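You operate a simulated robot arm through the tools that you are given. There is no shell and no other tool. Be economical: measure what you need, move in short steps, check, and stop when the job is done.

You run a simulated robot arm. Do the job below in one go: nothing can be reset, and whatever is moved stays where it is left.

Task
Put two scoops of lavender in the green scent tin and close it.
Fine: lay the lid on the table; one press of the plunger is a scoop; spill none; slide out, tin back where it stood.

It is judged by the outcome, as a careful person would: the job done as asked, and still so three seconds after it is handed in. It fails if anything else is knocked over, pushed out of place, dropped, spilled or broken. Lids that push on must go on centred and level and be pressed home; caps that screw on are set level and turned clockwise until they are tight.

Robot
A 6-joint arm with a two-finger parallel gripper, fixed in place. Base frame: the origin is at the foot of the arm, x ahead of it, y to its left, z up; the work surface is at about z = 800. Units: mm, rad, N and s.
With the tool pointing down near the work surface it reaches from about 240 to 640 mm from the base axis. Its first joint turns from -1.152 to 1.152 rad. Payload 2.7 kg.
Tool frame: the origin (TCP) lies between the finger pads and is the grasp point; the fingertips stand 23 mm ahead of it; z points along the fingers, y is the line along which they close. Largest opening 94 mm; finger width 38, thickness 10; the body of the gripper, 54 by 96 mm, starts 39 mm behind the TCP.
Orientation is that of the tool frame in the base frame, as a unit quaternion [w, x, y, z]. With the fingers straight down and closing along the base's y, the tool's x points along the base's -x, its y along +y and its z along -z.

Tools
- The arm moves only by the tool play_rows. Its argument "steps" is a list of rows, each an object of numbers (a shift or turn left out is 0, a gripper value left out holds the last): "wx", "wy", "wz": the turn, a rotation vector about the tool's x, y, z in rad; "x", "y", "z": the shift along the tool's x, y, z in mm; "gripper": the opening, from 0 (shut) to 1 (fully open). In form: [{"wx": .., "wy": .., "wz": .., "x": .., "y": .., "z": .., "gripper": ..}, ...]. A call has 1 to 12 rows; each row shifts and turns the commanded pose from where the row before left it, along the tool's axes as they then stand. Each row takes 0.2 s and may step no farther than 50 mm and 0.15 rad from the row before; otherwise, or with a gripper value out of range, the whole call is refused. Where a pose cannot be reached the arm comes as near as it can. A force on the tool above 60 N (or 10 N above the force at the start of the call, whichever is more), or a blocked arm, ends the call early, and 0.2 s more pass. The fingers move at their own pace (about 45 mm/s each) and stop on an object; they squeeze with about 23 N. The grip force told is the motor's: it shows also when the fingers shut on nothing. Time passes only in rows, and 0.2 s behind the last, so rows that do not move let the fingers close. The reply holds the time, the measured pose of the TCP, the force on the tool along the base axes, the opening and the grip force, in the units named above and with some noise, and new pictures: "show" is both (left out), scene, wrist or none.
- Cameras (640 x 400 px; columns grow to the right, rows downward): "scene" is fixed at [56.3, -418.8, 1405.9]; the picture's right is [0.91, -0.42, 0.00], its down [-0.23, -0.50, -0.84] and it looks along [0.35, 0.76, -0.55] (base axes); focal length 320 px, centre (320, 200). "wrist" rides on the gripper at [-39, 0, -44] in the tool frame; the picture's right is [0.00, -1.00, 0.00], its down [0.97, 0.00, -0.24] and it looks along [0.24, 0.00, 0.97] (tool axes); focal length 218 px, centre (320, 200).
- locate(camera, pixels): for up to 12 pixels [column, row] of the newest picture of that camera ("zoom" is the newest enlarged one), the place [x, y, z] in the base frame of the surface seen there, good to about 3 mm. No time passes.
- close_up(camera, box): a new picture of the part [left, top, right, bottom] of that camera's present view, enlarged. No time passes.
- sign_off(): hands the job in; it is judged then, once.

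Keep the steps short. Do not move on a guess: measure, check each grasp and each placing, and mend mistakes. In all there are 80 turns and 120 pictures (those below and enlarged ones count). Leave the gripper open and the arm clear of the work at the hand-in unless told otherwise, and finish with a single line.

The tools are called after "Request:" as name(argument=value, ...) on one line, values as JSON. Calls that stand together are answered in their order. play_rows: Moves the arm, as the interface text tells. Its arguments: {"type":"object","properties":{"steps":{"type":"array"},"show":{"type":"string","enum":["both","scene","wrist","none"]}},"required":["steps"]} The other tools are called the same way: locate (camera, pixels) gives the place of the surface under pixels of a picture; close_up (camera, box) takes an enlarged picture of a part of a camera's view; sign_off () hands the job in.

At the start:

```text
clock: 0.0
tool_pos: [301.3, 165.2, 1156.6]
tool_rot: [0.0, 0.001, 1.0, 0.0]
contact_force: [-0.1, -0.1, 0.2]
width: 94.4
finger_force: 0.1
```

scene: 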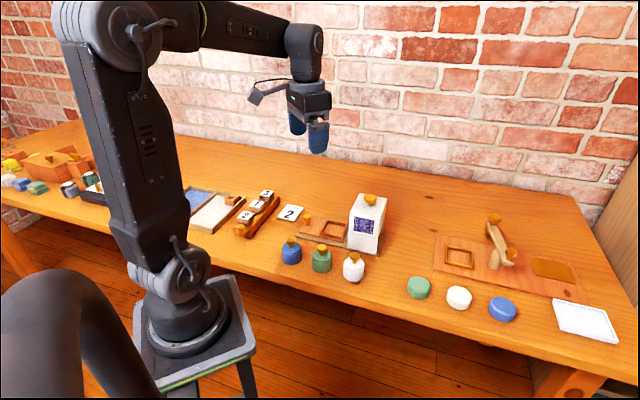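
wrist: 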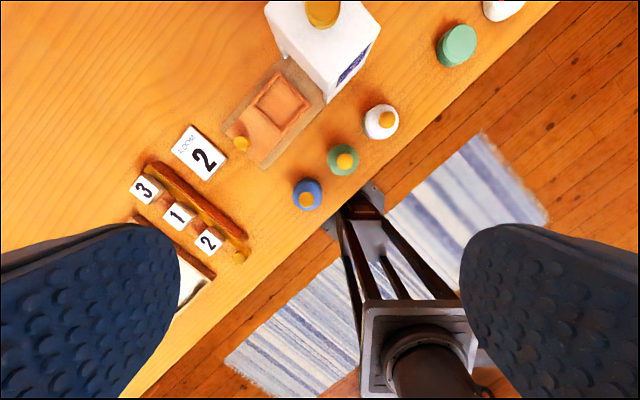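

I see three knobbed tins (blue, green, white) near (320,260), a dispenser at (368,225), and a second group of tins on the right. I'll enlarge both areas first.

Request:
close_up(camera="scene", box=[220, 170, 420, 295])

Request:
close_up(camera="scene", box=[390, 190, 640, 346])

Request:
close_up(camera="scene", box=[0, 130, 240, 280])

Request:
close_up(camera="wrist", box=[120, 0, 520, 250])

```text
3.20 times, centred on (320, 232) of scene
```

zoom: 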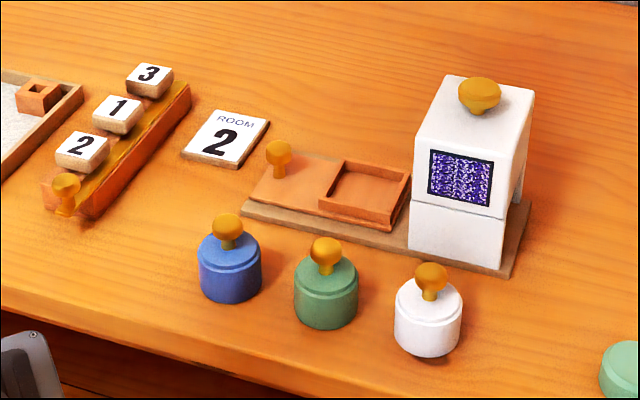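

```text
2.56 times, centred on (515, 268) of scene
```

zoom: 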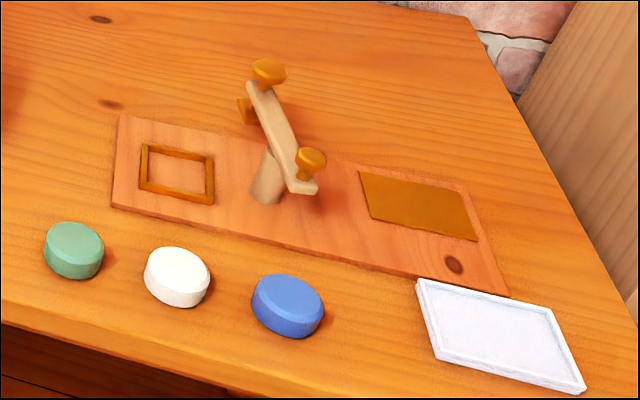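

```text
2.67 times, centred on (120, 205) of scene
```

zoom: 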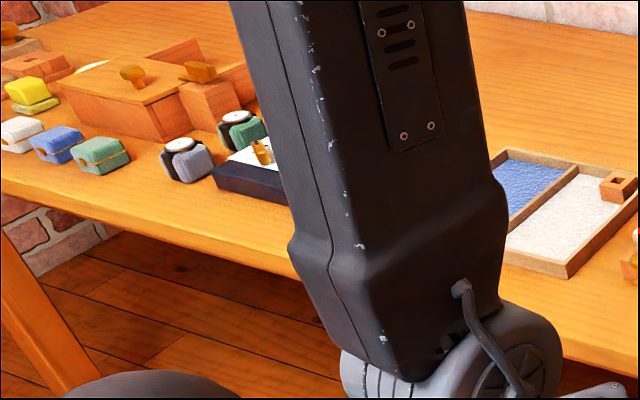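

```text
1.60 times, centred on (320, 125) of wrist
```

zoom: 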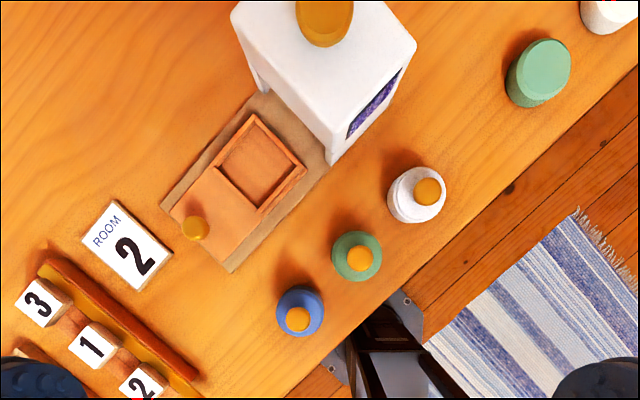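

The dispenser (purple fill) has a sled with a square pocket and a knob, so the tin rides in the pocket. I'll measure the green tin, its knob, sled, pocket and plunger.

Request:
close_up(camera="scene", box=[270, 180, 400, 290])

Request:
locate(camera="wrist", pixels=[[345, 161], [331, 162], [342, 145], [306, 200], [386, 119], [241, 143], [280, 104], [322, 12], [262, 78], [310, 104], [286, 128], [324, 101]])

Request:
locate(camera="scene", pixels=[[321, 246], [321, 254], [321, 268], [307, 218], [336, 229], [370, 199], [334, 235], [348, 225], [320, 237], [327, 220], [298, 234], [380, 254]])

```text
3.64 times, centred on (335, 235) of scene
```

zoom: 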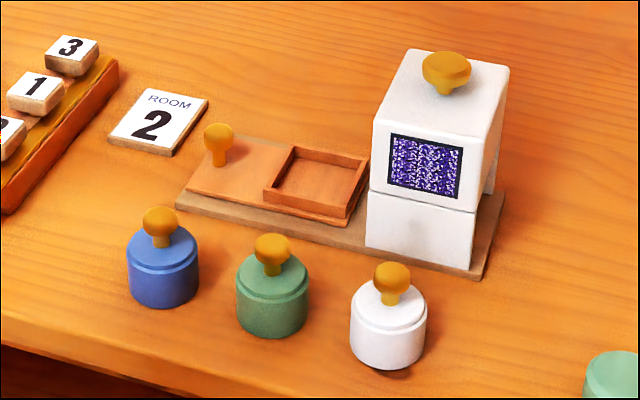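

```text
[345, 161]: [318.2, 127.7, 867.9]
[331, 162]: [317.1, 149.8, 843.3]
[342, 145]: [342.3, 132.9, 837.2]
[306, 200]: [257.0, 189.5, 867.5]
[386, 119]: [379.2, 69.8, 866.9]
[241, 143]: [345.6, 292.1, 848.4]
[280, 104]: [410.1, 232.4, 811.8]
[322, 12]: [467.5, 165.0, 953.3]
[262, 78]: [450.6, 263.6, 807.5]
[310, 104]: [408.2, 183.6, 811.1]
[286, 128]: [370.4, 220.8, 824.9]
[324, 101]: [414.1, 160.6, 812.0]
```

```text
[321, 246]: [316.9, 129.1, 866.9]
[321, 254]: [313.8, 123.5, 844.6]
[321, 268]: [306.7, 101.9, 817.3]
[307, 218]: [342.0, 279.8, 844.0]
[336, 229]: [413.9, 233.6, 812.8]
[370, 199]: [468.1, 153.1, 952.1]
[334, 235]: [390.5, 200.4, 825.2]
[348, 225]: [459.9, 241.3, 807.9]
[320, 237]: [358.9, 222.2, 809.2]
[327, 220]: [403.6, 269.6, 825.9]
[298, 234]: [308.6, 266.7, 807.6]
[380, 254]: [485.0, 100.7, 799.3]
```

Measurements roughly agree: green knob top about (318,128,867), sled knob (344,286,848), plunger top (467,160,953). I'll come lower for a more accurate look, turning 45° so the fingers close across the row of tins.

Request:
play_rows(steps=[{"x": -20, "y": 0, "z": 35, "gripper": 1}, {"x": -20, "y": 0, "z": 35}, {"x": -20, "y": 0, "z": 36}, {"wz": 0.15}, {"wz": 0.15}, {"wz": 0.15}, {"wz": 0.15}, {"wz": 0.15}, {"wz": 0.035}, {}])

```text
clock: 2.2
tool_pos: [362.6, 164.4, 1051.5]
tool_rot: [0.0, 0.384, 0.924, 0.0]
contact_force: [-0.3, -0.3, -0.6]
width: 93.8
finger_force: 0.1
```

scene: 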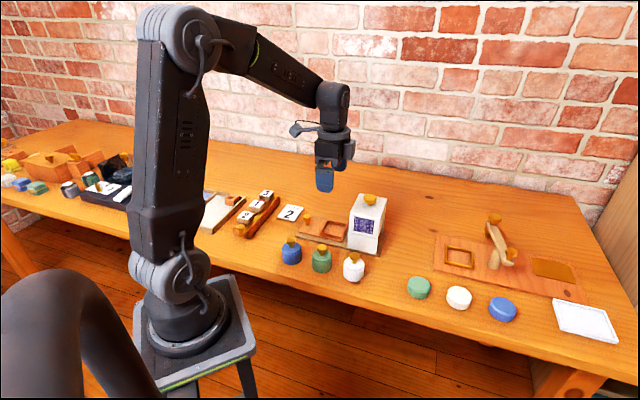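
wrist: 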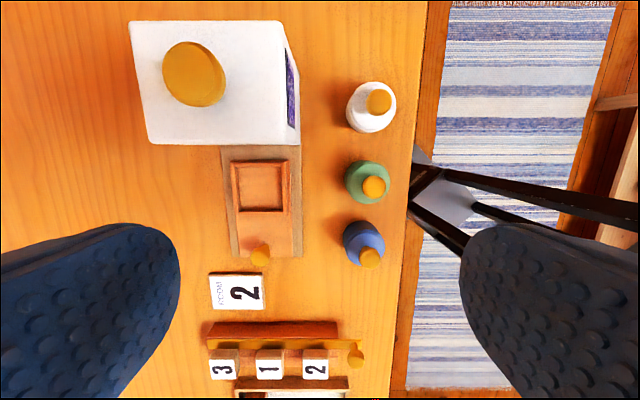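

The view is now lined up with the sled. I'll enlarge it and measure.

Request:
close_up(camera="wrist", box=[200, 70, 420, 290])

Request:
locate(camera="wrist", pixels=[[374, 186], [371, 257], [379, 101], [260, 251], [195, 73], [237, 167], [283, 167], [239, 206], [283, 206], [262, 186], [237, 255], [301, 257]])

```text
1.82 times, centred on (310, 180) of wrist
```

zoom: 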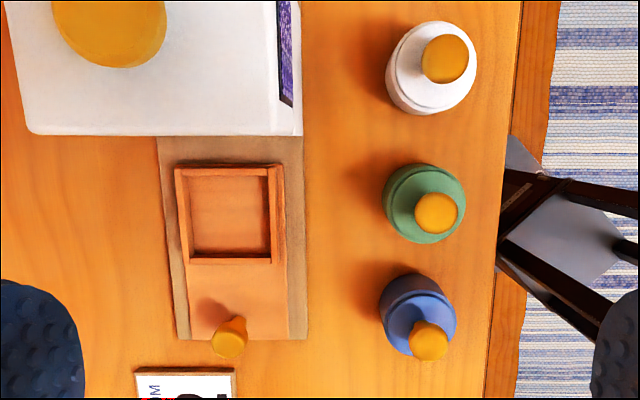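

```text
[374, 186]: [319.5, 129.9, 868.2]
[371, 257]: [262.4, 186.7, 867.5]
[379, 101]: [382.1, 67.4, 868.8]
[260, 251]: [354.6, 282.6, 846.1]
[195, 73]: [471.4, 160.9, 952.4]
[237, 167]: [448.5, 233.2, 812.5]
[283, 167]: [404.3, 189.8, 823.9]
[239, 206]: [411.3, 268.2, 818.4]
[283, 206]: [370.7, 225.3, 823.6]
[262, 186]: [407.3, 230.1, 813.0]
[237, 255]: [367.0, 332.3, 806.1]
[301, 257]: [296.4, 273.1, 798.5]
```

The sled axis runs exactly at −45°, in line with my tool x. Next I move above the green knob (319.5,129.5) and come down to z≈930 to check alignment.

Request:
play_rows(steps=[{"x": 3, "y": -28}, {"x": 3, "y": -27}, {"z": 40, "gripper": 0.7}, {"z": 40}, {"z": 41}, {}])

Request:
locate(camera="scene", pixels=[[321, 247]])

```text
clock: 3.6
tool_pos: [319.9, 129.8, 927.5]
tool_rot: [0.0, 0.383, 0.924, 0.001]
contact_force: [-0.9, 0.1, 0.5]
width: 65.8
finger_force: 0.0
```

scene: 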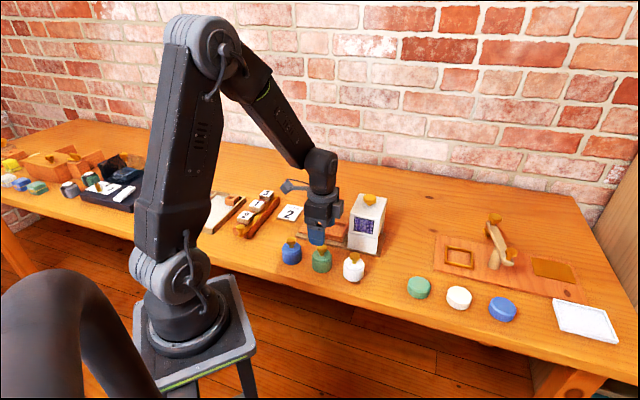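
wrist: 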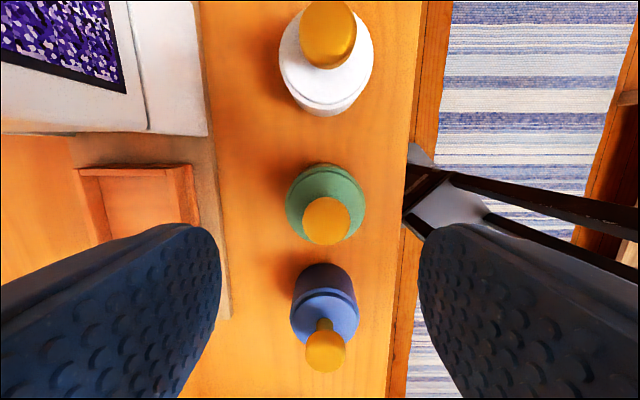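

```text
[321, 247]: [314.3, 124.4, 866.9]
```

Knob shows at (326,221), slightly right of centre. I'll measure precisely.

Request:
locate(camera="wrist", pixels=[[326, 221], [304, 220], [349, 220], [326, 200], [326, 240], [320, 180], [290, 205], [361, 205], [325, 168]])

Request:
close_up(camera="wrist", box=[260, 140, 400, 260])

```text
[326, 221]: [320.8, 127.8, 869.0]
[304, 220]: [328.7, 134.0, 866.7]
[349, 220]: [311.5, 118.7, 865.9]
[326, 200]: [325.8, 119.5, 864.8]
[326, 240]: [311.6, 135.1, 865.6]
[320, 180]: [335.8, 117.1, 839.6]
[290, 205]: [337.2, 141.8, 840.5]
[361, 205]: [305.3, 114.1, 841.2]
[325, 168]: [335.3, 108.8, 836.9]
```

```text
3.33 times, centred on (330, 200) of wrist
```

zoom: 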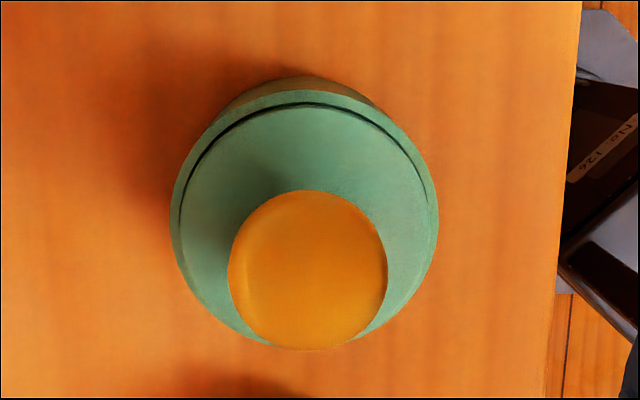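

Knob centre ≈(319.5,127), lid top ≈841. I shift 2 mm, descend to z≈871 (tips 7 mm above the lid) and close on the knob.

Request:
play_rows(steps=[{"x": -1.7, "y": -2.2}, {"z": 30}, {"z": 26}, {"gripper": 0.3}, {"gripper": 0.0}, {}, {}, {}])

```text
clock: 5.4
tool_pos: [318.6, 128.9, 873.4]
tool_rot: [0.001, 0.382, 0.924, 0.001]
contact_force: [0.3, -0.3, 0.1]
width: 21.9
finger_force: 22.8
```

scene: 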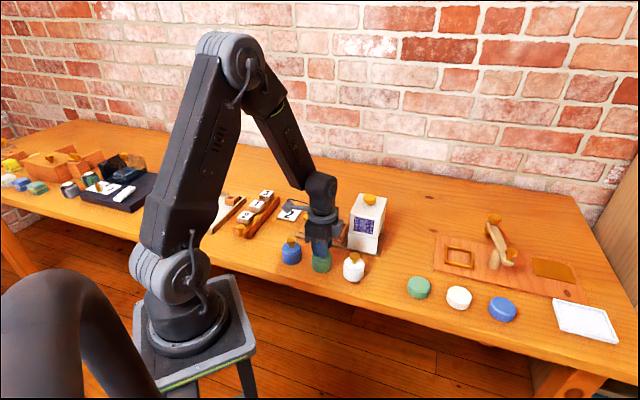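
wrist: 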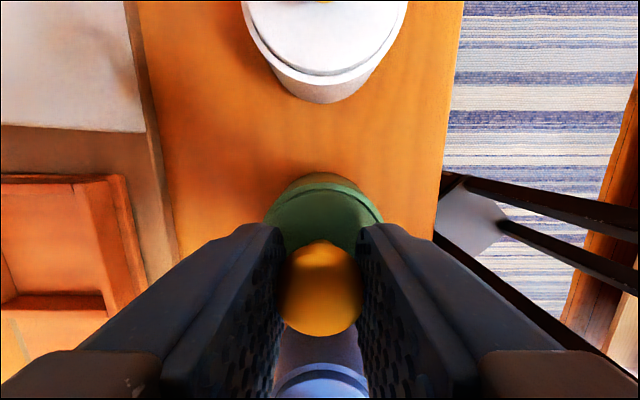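

The knob is held (21.9 mm, 22.8 N). Lift slowly a little and see whether the tin stays.

Request:
play_rows(steps=[{"z": -3}, {"z": -3}, {"z": -4}, {"z": -5}, {}])

Request:
close_up(camera="scene", box=[270, 210, 380, 290])

```text
clock: 6.6
tool_pos: [318.3, 127.3, 888.3]
tool_rot: [0.0, 0.383, 0.924, 0.0]
contact_force: [-0.3, 0.2, 1.0]
width: 21.9
finger_force: 23.8
```

scene: 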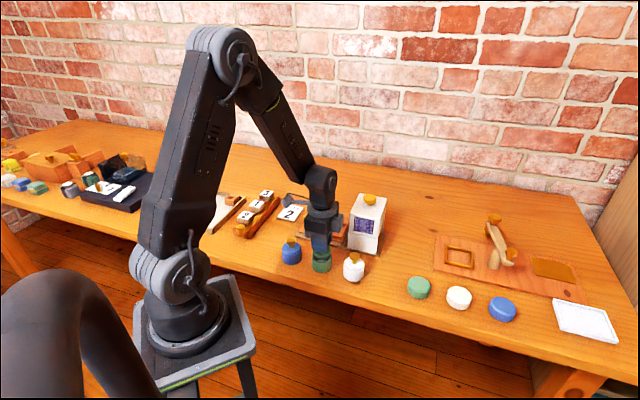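
wrist: 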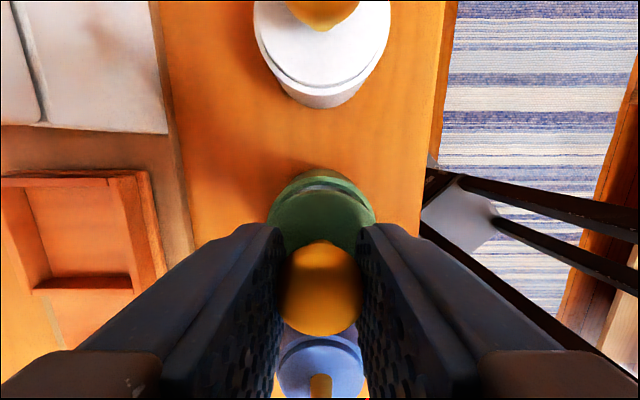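

```text
5.00 times, centred on (325, 250) of scene
```

zoom: 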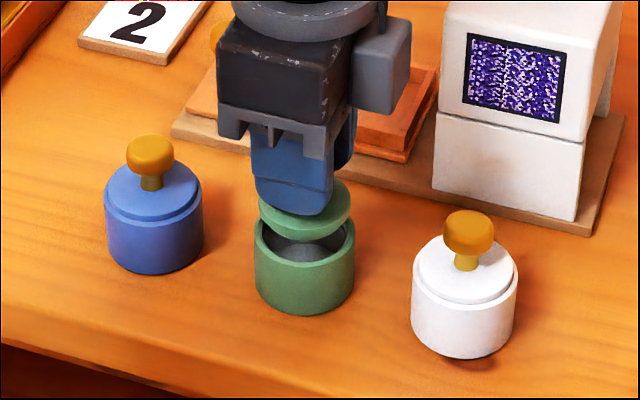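

The lid came off cleanly and the tin stayed. I raise it clear and measure a free table spot right of the white tin, near (392,262).

Request:
play_rows(steps=[{"z": -25}, {"z": -25}, {"z": -25}, {}])

Request:
locate(camera="scene", pixels=[[392, 258], [392, 270], [400, 262], [418, 287], [380, 290], [410, 240], [385, 220], [321, 268], [353, 277], [436, 260], [372, 250]])

Request:
close_up(camera="scene", box=[270, 180, 450, 300])

```text
clock: 7.6
tool_pos: [317.4, 127.1, 963.4]
tool_rot: [0.0, 0.383, 0.924, 0.0]
contact_force: [-0.2, 0.4, -0.6]
width: 21.7
finger_force: 23.3
```

scene: 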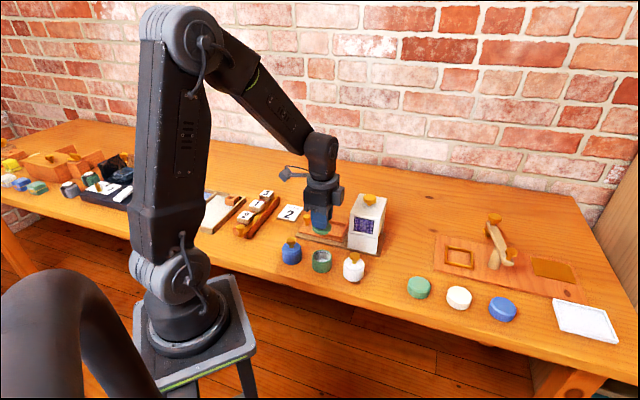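
wrist: 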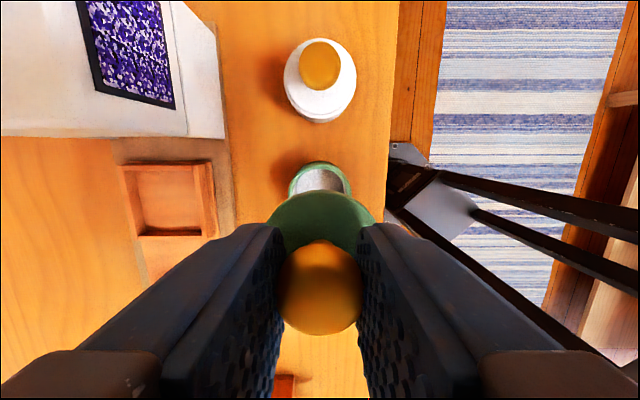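

```text
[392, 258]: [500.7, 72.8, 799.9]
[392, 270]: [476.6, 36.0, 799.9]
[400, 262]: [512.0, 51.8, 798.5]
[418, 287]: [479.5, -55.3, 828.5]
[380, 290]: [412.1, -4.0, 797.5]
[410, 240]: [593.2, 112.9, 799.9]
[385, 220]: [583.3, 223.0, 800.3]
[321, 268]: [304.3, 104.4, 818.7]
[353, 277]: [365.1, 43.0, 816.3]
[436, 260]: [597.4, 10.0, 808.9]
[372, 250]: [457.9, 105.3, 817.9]
```

```text
3.33 times, centred on (360, 240) of scene
```

zoom: 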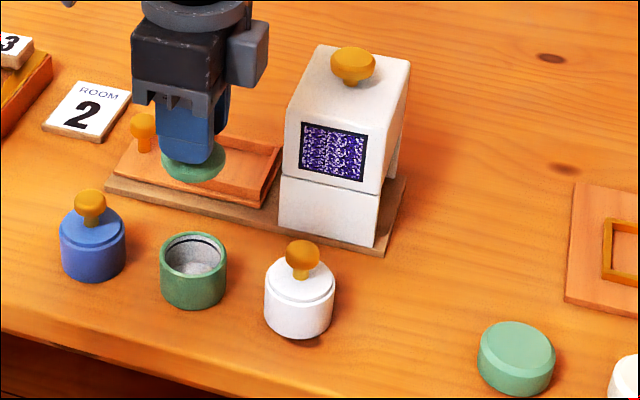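

Spot (457,20) is clear of the white tin, dispenser and green puck (≥70 mm each). I move the lid there at height.

Request:
play_rows(steps=[{"x": -25, "y": 4}, {"x": -35, "y": 5}, {"x": -35, "y": 5}, {"x": -35, "y": 5}, {"x": -25, "y": 4}, {"x": -19}, {}])

```text
clock: 9.2
tool_pos: [457.6, 21.4, 963.9]
tool_rot: [0.0, 0.382, 0.924, 0.001]
contact_force: [1.2, 0.3, -0.5]
width: 22.0
finger_force: 22.8
```

scene: 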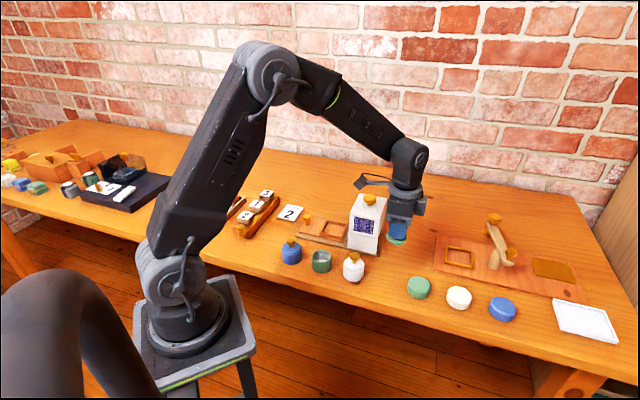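
wrist: 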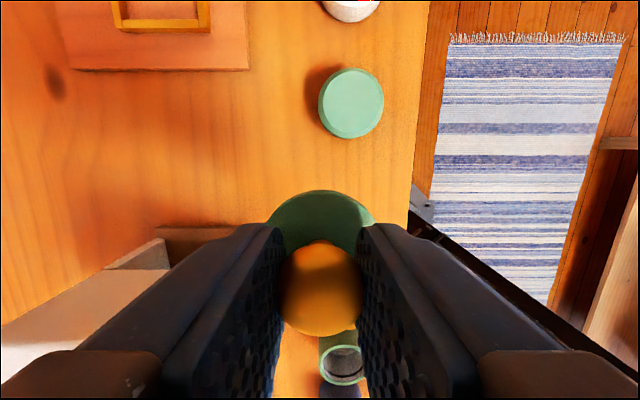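

The spot below is clear. Lower to z≈865 and check the lid's underside.

Request:
play_rows(steps=[{"z": 30}, {"z": 30}, {"z": 25}, {"z": 13}, {}])

Request:
close_up(camera="scene", box=[340, 200, 450, 300])

```text
clock: 10.4
tool_pos: [458.3, 21.2, 866.5]
tool_rot: [0.001, 0.382, 0.924, 0.001]
contact_force: [0.1, -0.7, -1.2]
width: 22.2
finger_force: 22.7
```

scene: 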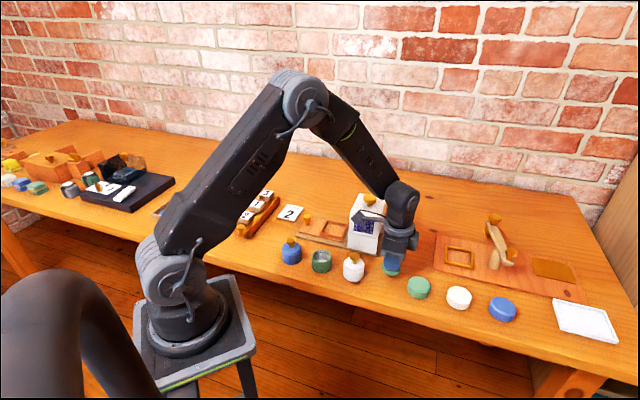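
wrist: 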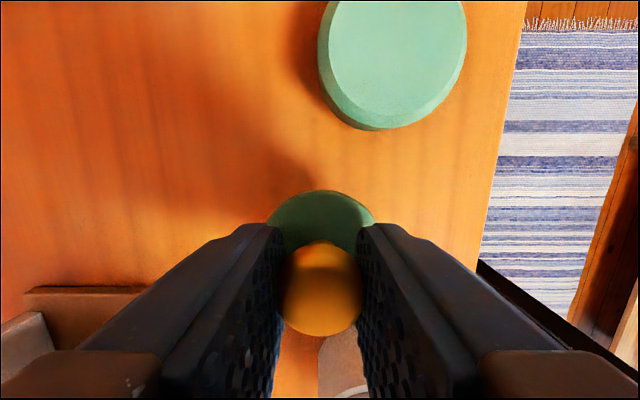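

```text
4.00 times, centred on (395, 250) of scene
```

zoom: 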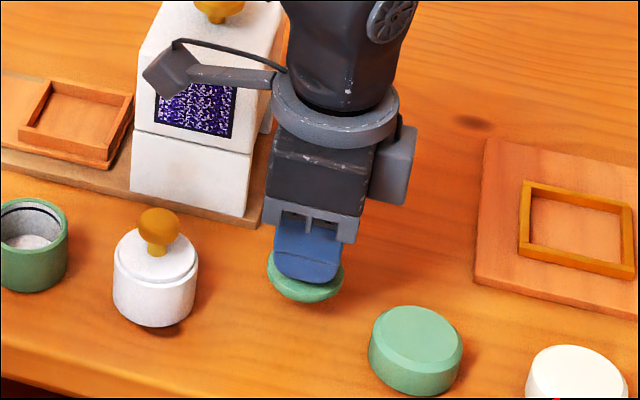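

Lid is still about 20 mm up. Lower in small steps, watching force.

Request:
play_rows(steps=[{"z": 6}, {"z": 4}, {"z": 3}, {}], show="none")

Request:
close_up(camera="scene", box=[370, 230, 430, 290])

```text
clock: 11.4
tool_pos: [459.0, 21.9, 852.5]
tool_rot: [0.0, 0.383, 0.924, 0.0]
contact_force: [-0.4, 0.8, -0.2]
width: 22.0
finger_force: 22.8
```

```text
6.67 times, centred on (400, 260) of scene
```

zoom: 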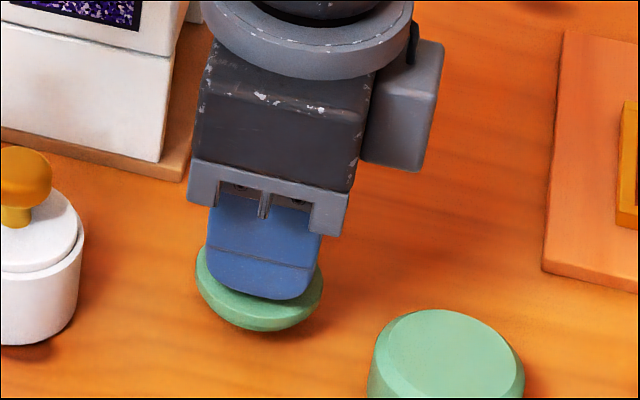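

Request:
play_rows(steps=[{"z": 2}, {"z": 2}, {"z": 1}, {}], show="none")

Request:
close_up(camera="scene", box=[370, 230, 430, 290])

```text
clock: 12.4
tool_pos: [457.5, 20.1, 847.5]
tool_rot: [-0.001, 0.383, 0.924, 0.0]
contact_force: [0.0, -0.5, 0.8]
width: 22.1
finger_force: 23.4
```

```text
6.67 times, centred on (400, 260) of scene
```

zoom: 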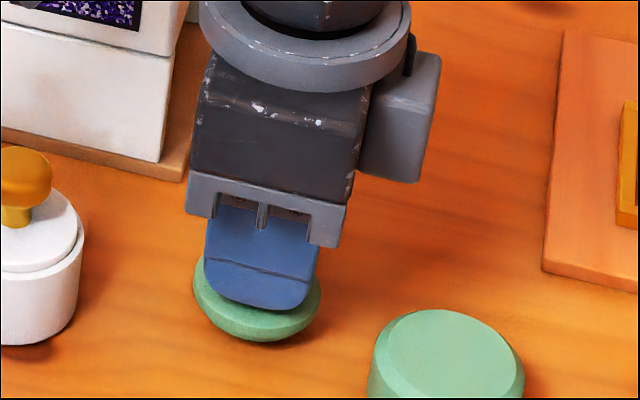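

Not touching yet (no force). Continue in 1–1.5 mm rows.

Request:
play_rows(steps=[{"z": 1}, {"z": 1}, {"z": 1}, {}], show="none")

Request:
locate(camera="scene", pixels=[[393, 274], [394, 277], [393, 280]])

```text
clock: 13.4
tool_pos: [458.5, 21.3, 844.9]
tool_rot: [0.001, 0.383, 0.924, 0.0]
contact_force: [0.6, -0.2, -0.2]
width: 22.1
finger_force: 22.7
```

```text
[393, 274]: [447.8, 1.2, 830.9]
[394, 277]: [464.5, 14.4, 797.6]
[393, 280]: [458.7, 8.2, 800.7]
```

Request:
play_rows(steps=[{"z": 1}, {"z": 1}, {"z": 1}, {"z": 1}, {}], show="none")

Request:
close_up(camera="scene", box=[370, 230, 430, 290])

```text
clock: 14.6
tool_pos: [459.4, 21.2, 841.0]
tool_rot: [-0.001, 0.383, 0.924, 0.001]
contact_force: [-1.4, 0.7, 2.7]
width: 22.1
finger_force: 22.8
```

```text
6.67 times, centred on (400, 260) of scene
```

zoom: 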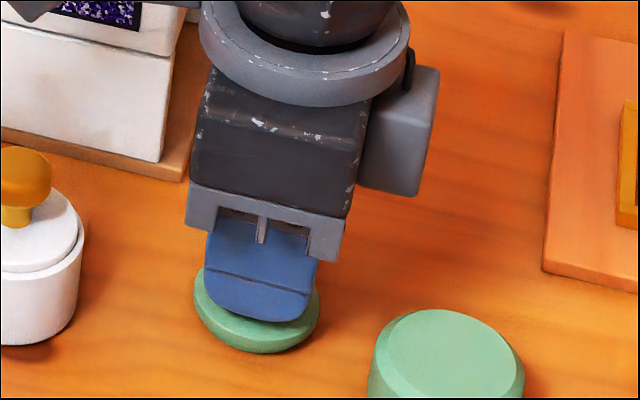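

Force begins to rise (2.7 N). One more millimetre to confirm contact.

Request:
play_rows(steps=[{"z": 0.7}, {"z": 0.5}, {}], show="none")

```text
clock: 15.4
tool_pos: [459.0, 21.2, 840.2]
tool_rot: [0.002, 0.383, 0.924, 0.002]
contact_force: [-0.2, -5.3, 14.0]
width: 21.9
finger_force: 24.0
```

Contact (14 N). Ease off slightly, open the fingers, and lift straight up.

Request:
play_rows(steps=[{"z": -0.8}, {"gripper": 0.45}, {}, {}, {"z": -15}, {"z": -30}, {"z": -40}, {"z": -40}, {}])

Request:
close_up(camera="scene", box=[340, 200, 450, 300])

```text
clock: 17.4
tool_pos: [457.4, 20.9, 965.8]
tool_rot: [0.0, 0.383, 0.924, 0.001]
contact_force: [-0.7, 0.4, -0.2]
width: 42.3
finger_force: 0.0
```

scene: 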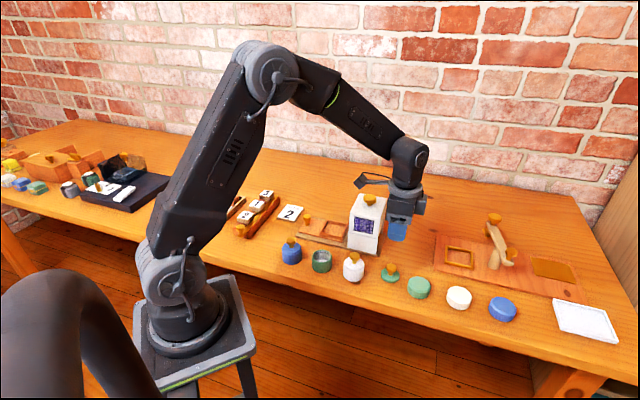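
wrist: 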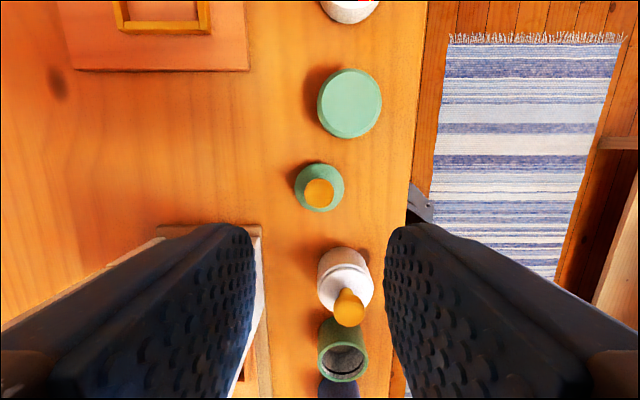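

```text
4.00 times, centred on (395, 250) of scene
```

zoom: 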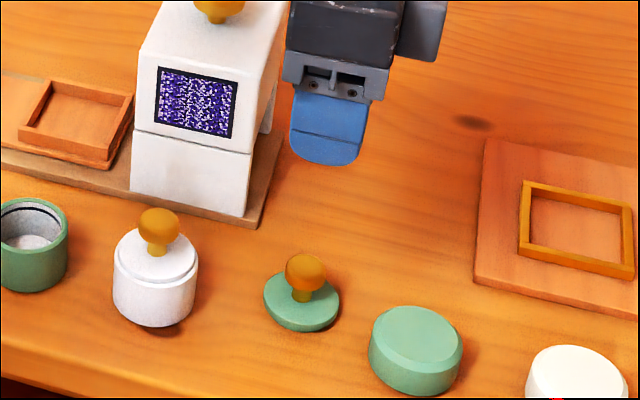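

The lid lies level on the table. Return above the green tin and take a measured look.

Request:
play_rows(steps=[{"x": 25, "y": -4}, {"x": 35, "y": -5}, {"x": 35, "y": -5}, {"x": 35, "y": -4}, {"x": 25, "y": -4}, {"x": 18, "gripper": 0.85}, {}])

Request:
close_up(camera="wrist", box=[220, 100, 420, 260])

```text
clock: 19.0
tool_pos: [321.0, 128.6, 965.0]
tool_rot: [0.001, 0.383, 0.924, 0.002]
contact_force: [-0.8, 0.2, -0.5]
width: 80.1
finger_force: 0.0
```

scene: 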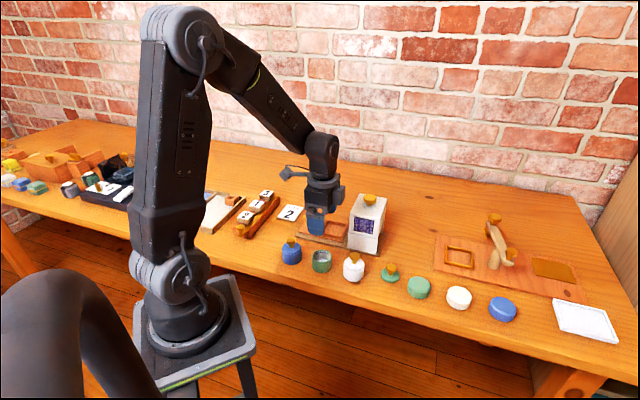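
wrist: 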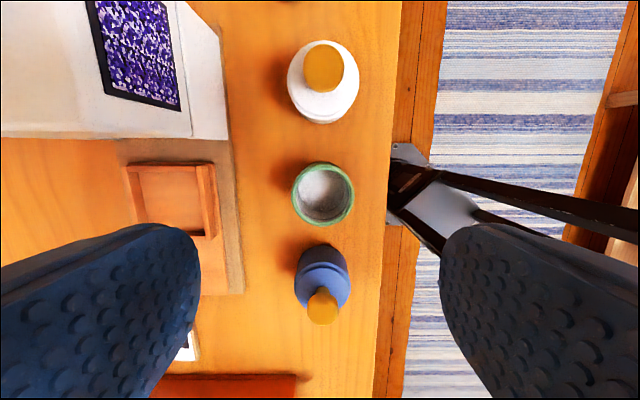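

```text
2.50 times, centred on (320, 180) of wrist
```

zoom: 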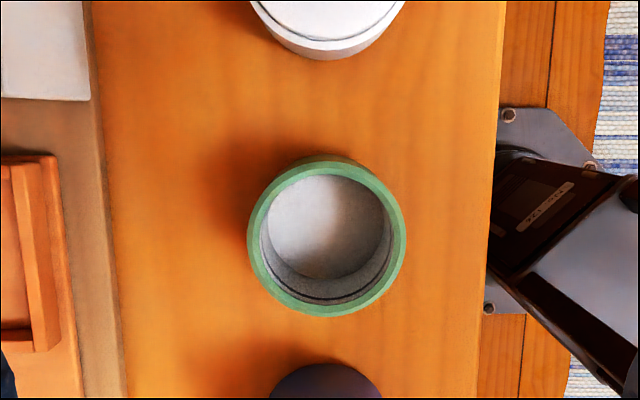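

Request:
locate(camera="zoom", pixels=[[254, 238], [399, 238], [326, 168], [326, 309], [275, 190], [378, 290], [376, 190], [276, 288], [326, 235]])

Request:
locate(camera="scene", pixels=[[321, 268], [321, 264], [321, 271], [313, 262], [329, 262], [307, 231], [334, 240]])

```text
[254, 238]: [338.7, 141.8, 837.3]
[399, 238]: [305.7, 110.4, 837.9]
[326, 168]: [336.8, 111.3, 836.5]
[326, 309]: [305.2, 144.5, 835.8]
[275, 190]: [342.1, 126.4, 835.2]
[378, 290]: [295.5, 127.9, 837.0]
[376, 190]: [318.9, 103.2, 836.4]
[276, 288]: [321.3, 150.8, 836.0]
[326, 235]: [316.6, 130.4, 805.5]
```

```text
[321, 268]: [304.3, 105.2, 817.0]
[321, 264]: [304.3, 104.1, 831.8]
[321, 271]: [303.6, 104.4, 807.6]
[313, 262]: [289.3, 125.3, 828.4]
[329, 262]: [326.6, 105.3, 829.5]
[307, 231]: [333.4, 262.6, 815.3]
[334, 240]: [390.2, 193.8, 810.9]
```

The tin rim centre is (320.5,127), rim z≈836.5, diameter ≈50. Pocket walls top ≈825 and floor ≈812, so I'll grip high: TCP z≈841. First stop short at 860 for a check.

Request:
play_rows(steps=[{"x": -0.8, "y": -1.5}, {"z": 35}, {"z": 35}, {"z": 30}, {}], show="wrist")

```text
clock: 20.2
tool_pos: [318.5, 125.9, 863.5]
tool_rot: [0.001, 0.383, 0.924, 0.001]
contact_force: [-0.7, -0.3, -0.1]
width: 79.9
finger_force: 0.1
```

wrist: 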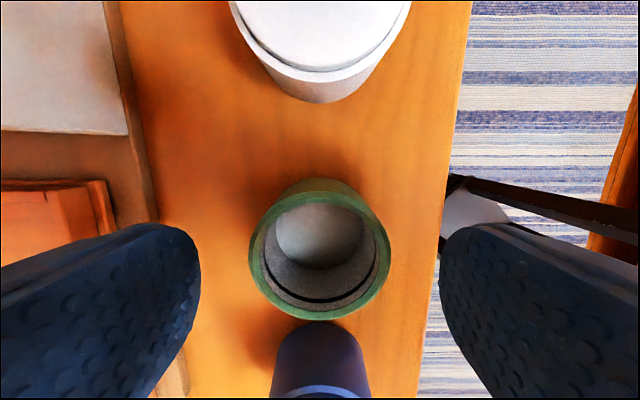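

The tin is centred between the fingers (249–390 vs 200–438). Descend 22 mm and close.

Request:
play_rows(steps=[{"z": 12}, {"z": 10}, {}, {"gripper": 0.6}, {"gripper": 0.3}, {}, {}])

```text
clock: 21.8
tool_pos: [318.8, 125.9, 842.8]
tool_rot: [0.0, 0.383, 0.924, 0.0]
contact_force: [-0.2, 0.7, -0.6]
width: 51.1
finger_force: 23.2
```

scene: 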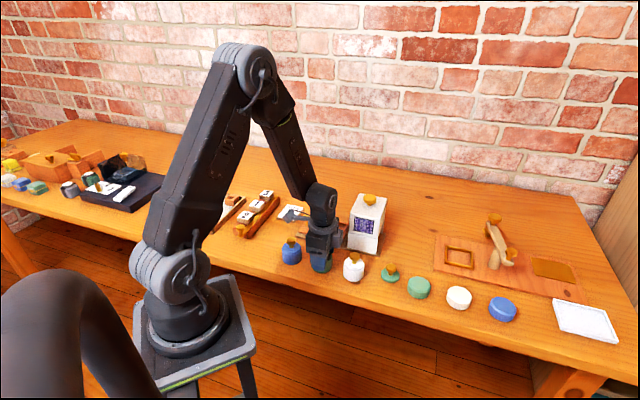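
wrist: 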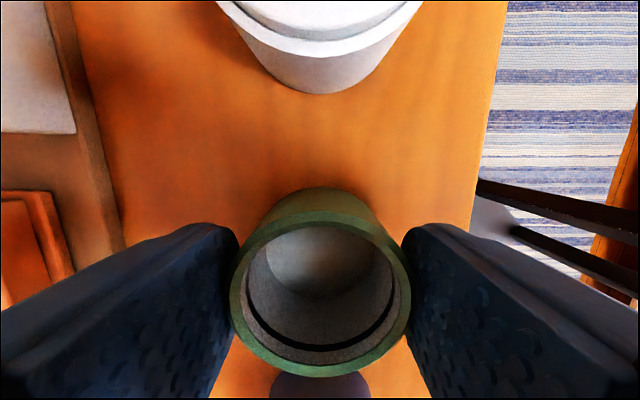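

Tin held (51.1 mm). The camera sticks out toward the dispenser in this pose, so I need the dispenser's face position before choosing the orientation for placing. Lift first, then measure.

Request:
play_rows(steps=[{"z": -8}, {"z": -25}, {"z": -35}, {"z": -35}, {}])

Request:
locate(camera="scene", pixels=[[349, 247], [349, 235], [351, 220], [376, 253], [381, 230], [352, 212], [361, 196], [386, 200], [376, 207]])

Request:
close_up(camera="scene", box=[280, 160, 400, 280])

```text
clock: 23.0
tool_pos: [319.9, 127.6, 946.5]
tool_rot: [0.001, 0.382, 0.924, 0.0]
contact_force: [-0.4, -0.4, -1.4]
width: 51.1
finger_force: 22.9
```

scene: 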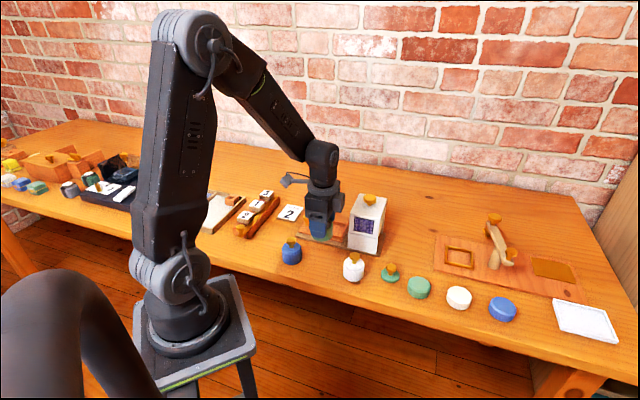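
wrist: 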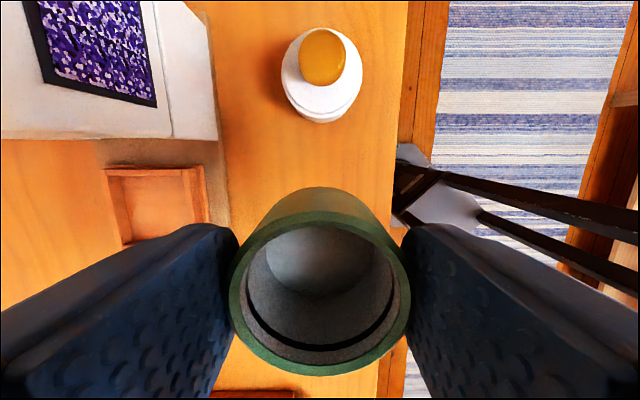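

```text
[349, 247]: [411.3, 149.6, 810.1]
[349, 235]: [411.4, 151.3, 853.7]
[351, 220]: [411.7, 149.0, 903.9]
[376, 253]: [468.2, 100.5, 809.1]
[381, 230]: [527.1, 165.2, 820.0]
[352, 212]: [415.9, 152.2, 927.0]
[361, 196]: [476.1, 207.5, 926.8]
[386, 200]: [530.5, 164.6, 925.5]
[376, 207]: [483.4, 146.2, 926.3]
```

```text
3.33 times, centred on (340, 220) of scene
```

zoom: 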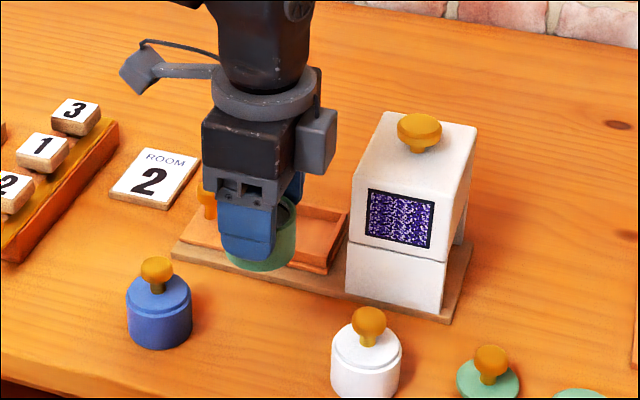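

Dispenser's near face is at t≈186 (t along sled axis), pocket centre t≈125: only 61 mm, so I'll place with fingers closing along the sled (camera turned sideways). First I carry the tin to behind the sled knob so the camera gets a clean view of the pocket.

Request:
play_rows(steps=[{"y": 20, "x": 10}, {"y": 30, "x": 15}, {"y": 30, "x": 17}, {"y": 30, "x": 17}, {"y": 24, "x": 17}, {}], show="wrist")

Request:
close_up(camera="wrist", box=[240, 40, 400, 190])

```text
clock: 24.4
tool_pos: [358.8, 276.7, 948.5]
tool_rot: [0.0, 0.383, 0.924, 0.0]
contact_force: [-0.7, 0.2, -0.4]
width: 51.0
finger_force: 22.9
```

wrist: 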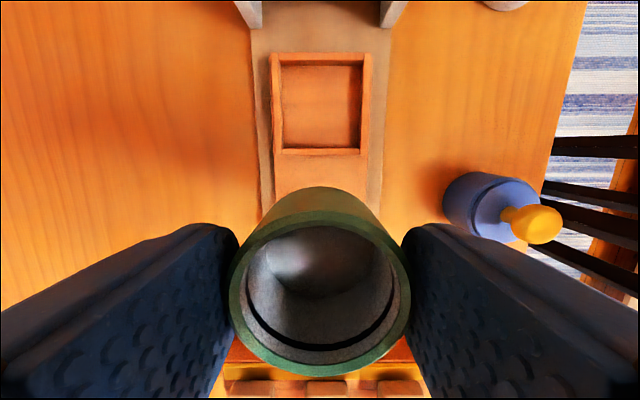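

```text
2.67 times, centred on (320, 115) of wrist
```

zoom: 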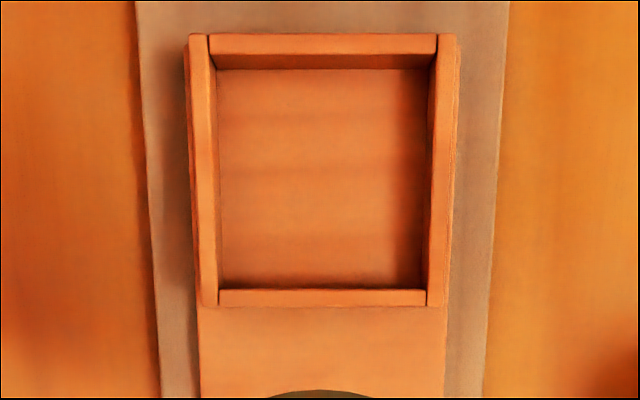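

Request:
locate(camera="zoom", pixels=[[202, 170], [440, 170], [323, 43], [323, 297], [198, 45], [447, 45], [210, 298], [437, 298], [323, 180], [235, 180], [410, 180], [323, 80]])

Request:
locate(camera="wrist", pixels=[[319, 145], [319, 138], [319, 174], [250, 14], [393, 14]])

```text
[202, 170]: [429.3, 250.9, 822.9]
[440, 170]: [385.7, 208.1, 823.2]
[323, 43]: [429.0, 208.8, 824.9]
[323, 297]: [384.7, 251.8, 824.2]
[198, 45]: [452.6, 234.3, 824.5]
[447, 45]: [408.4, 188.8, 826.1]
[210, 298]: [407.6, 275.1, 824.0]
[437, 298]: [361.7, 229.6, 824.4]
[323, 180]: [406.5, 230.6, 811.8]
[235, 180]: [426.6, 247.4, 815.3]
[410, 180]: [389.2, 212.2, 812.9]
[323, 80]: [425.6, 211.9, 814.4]
```

```text
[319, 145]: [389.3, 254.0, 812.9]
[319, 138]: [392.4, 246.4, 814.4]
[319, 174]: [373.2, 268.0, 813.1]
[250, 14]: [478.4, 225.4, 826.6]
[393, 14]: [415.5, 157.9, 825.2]
```

Pocket centre (407.3,230.8), inner about 57 mm, floor 812.5, walls 824.5; tin 51 mm fits with 3 mm each side. Now turn the gripper −90° in the air.

Request:
play_rows(steps=[{"wz": -0.14}, {"wz": -0.15}, {"wz": -0.15}, {"wz": -0.15}, {"wz": -0.15}, {"wz": -0.15}, {"wz": -0.15}, {"wz": -0.15}, {"wz": -0.15}, {"wz": -0.15}, {"wz": -0.0808}, {}])

```text
clock: 27.0
tool_pos: [361.5, 275.1, 947.4]
tool_rot: [0.001, -0.382, 0.924, 0.0]
contact_force: [-0.7, 0.0, -0.4]
width: 51.2
finger_force: 23.5
```

scene: 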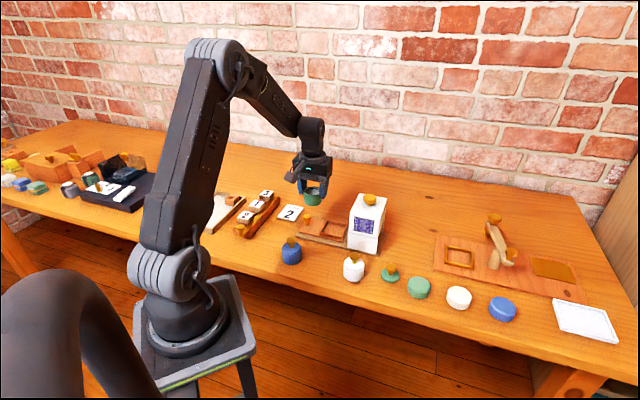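
wrist: 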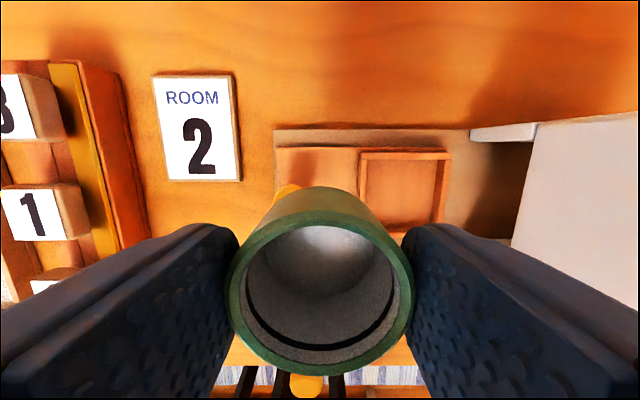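

Move over the pocket (target TCP ≈(408.1,231.7)) and lower to about z 895 to check.

Request:
play_rows(steps=[{"y": -20, "x": -0.7}, {"y": -24, "x": -0.8}, {"y": -19.7, "x": -0.8}, {"z": 20}, {"z": 30}, {}])

Request:
close_up(camera="scene", box=[270, 160, 400, 280])

```text
clock: 28.4
tool_pos: [405.1, 231.9, 897.5]
tool_rot: [0.001, -0.382, 0.924, 0.001]
contact_force: [0.6, 0.0, -1.0]
width: 50.7
finger_force: 22.8
```

scene: 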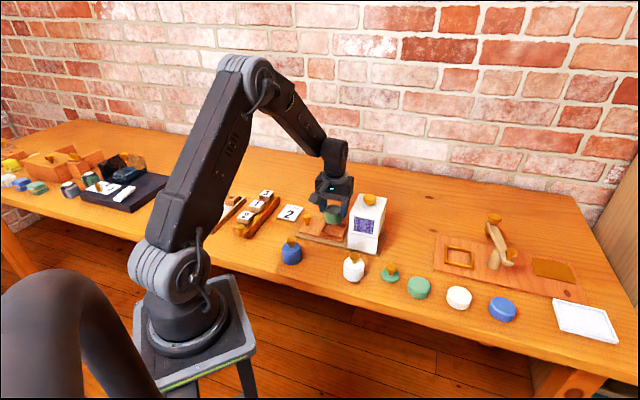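
wrist: 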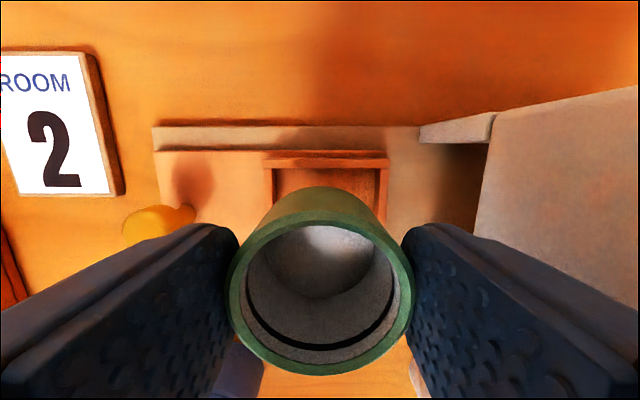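

```text
3.33 times, centred on (335, 220) of scene
```

zoom: 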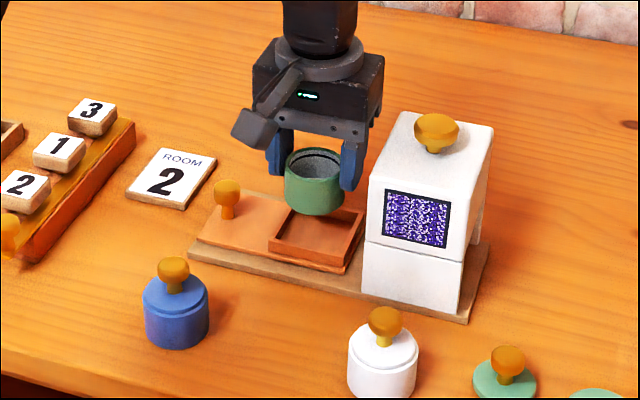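

Visually the pocket's far wall is centred at column ≈325 vs the tin at 320, about 2.5 mm needed toward the dispenser, matching the pose reading. Apply a small correction and re-read.

Request:
play_rows(steps=[{"y": -2.4, "x": -1.5}, {}, {}], show="wrist")

Request:
close_up(camera="wrist", box=[220, 110, 420, 235])

Request:
play_rows(steps=[{}], show="none")

```text
clock: 29.2
tool_pos: [408.9, 231.8, 897.8]
tool_rot: [-0.001, -0.382, 0.924, 0.0]
contact_force: [-0.3, 0.6, -1.2]
width: 51.2
finger_force: 23.4
```

wrist: 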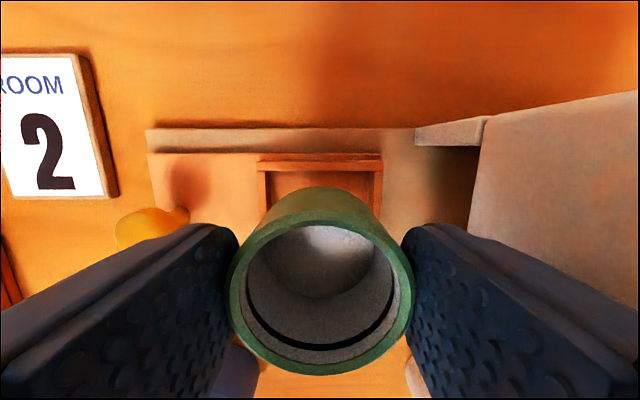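

```text
3.20 times, centred on (320, 172) of wrist
```

zoom: 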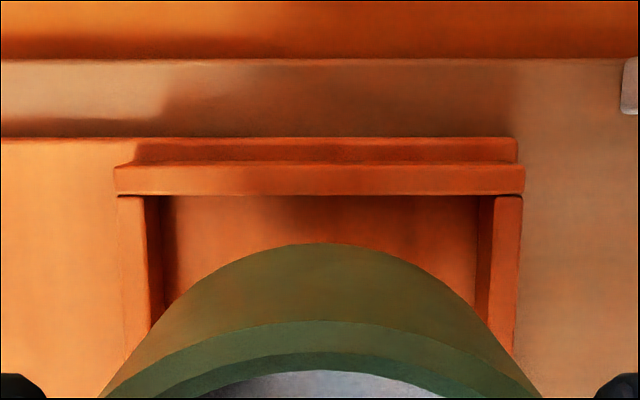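

```text
clock: 29.6
tool_pos: [408.0, 230.9, 898.3]
tool_rot: [0.001, -0.382, 0.924, 0.001]
contact_force: [0.1, -0.7, -1.5]
width: 51.0
finger_force: 23.8
```

Now centred (wall 114–525 around 320). Lower into the pocket with force watching.

Request:
play_rows(steps=[{"z": 15, "x": 0.6}, {"z": 14}, {"z": 6}, {}])

Request:
close_up(camera="scene", box=[280, 180, 400, 270])

```text
clock: 30.6
tool_pos: [409.6, 230.7, 859.9]
tool_rot: [0.0, -0.382, 0.924, -0.001]
contact_force: [-0.3, 0.4, -0.7]
width: 51.0
finger_force: 23.2
```

scene: 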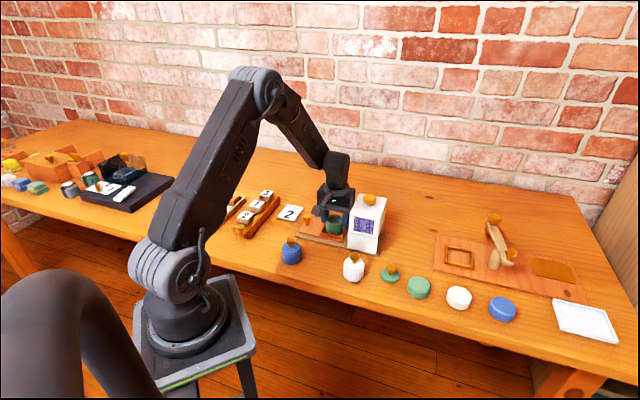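
wrist: 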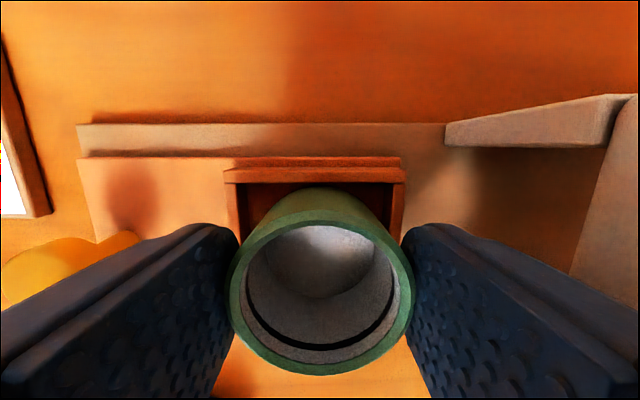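

```text
4.44 times, centred on (340, 225) of scene
```

zoom: 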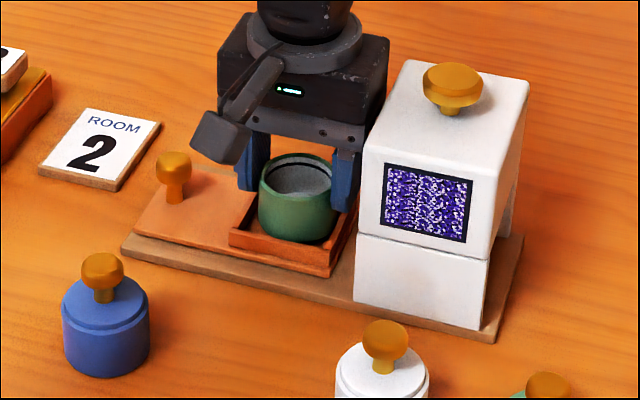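

In the closer view the tin is about 2 mm too far toward the dispenser (wall centred at 313). Correct by 2 mm back, then ease down the last ~5 mm.

Request:
play_rows(steps=[{"y": 2}, {"z": 2}, {"z": 1.5}, {}], show="wrist")

```text
clock: 31.6
tool_pos: [409.3, 231.7, 858.2]
tool_rot: [0.001, -0.382, 0.924, 0.0]
contact_force: [0.3, 0.3, -0.9]
width: 51.1
finger_force: 22.6
```

wrist: 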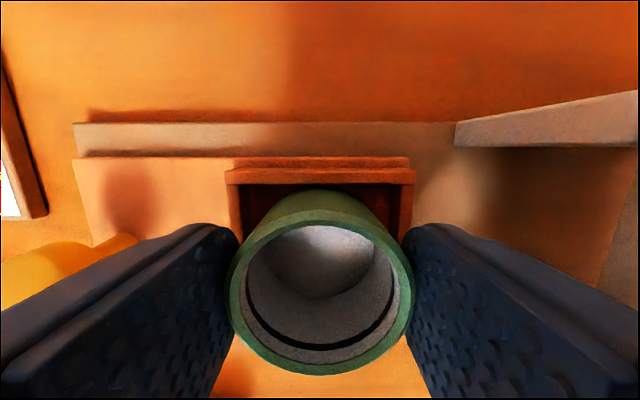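

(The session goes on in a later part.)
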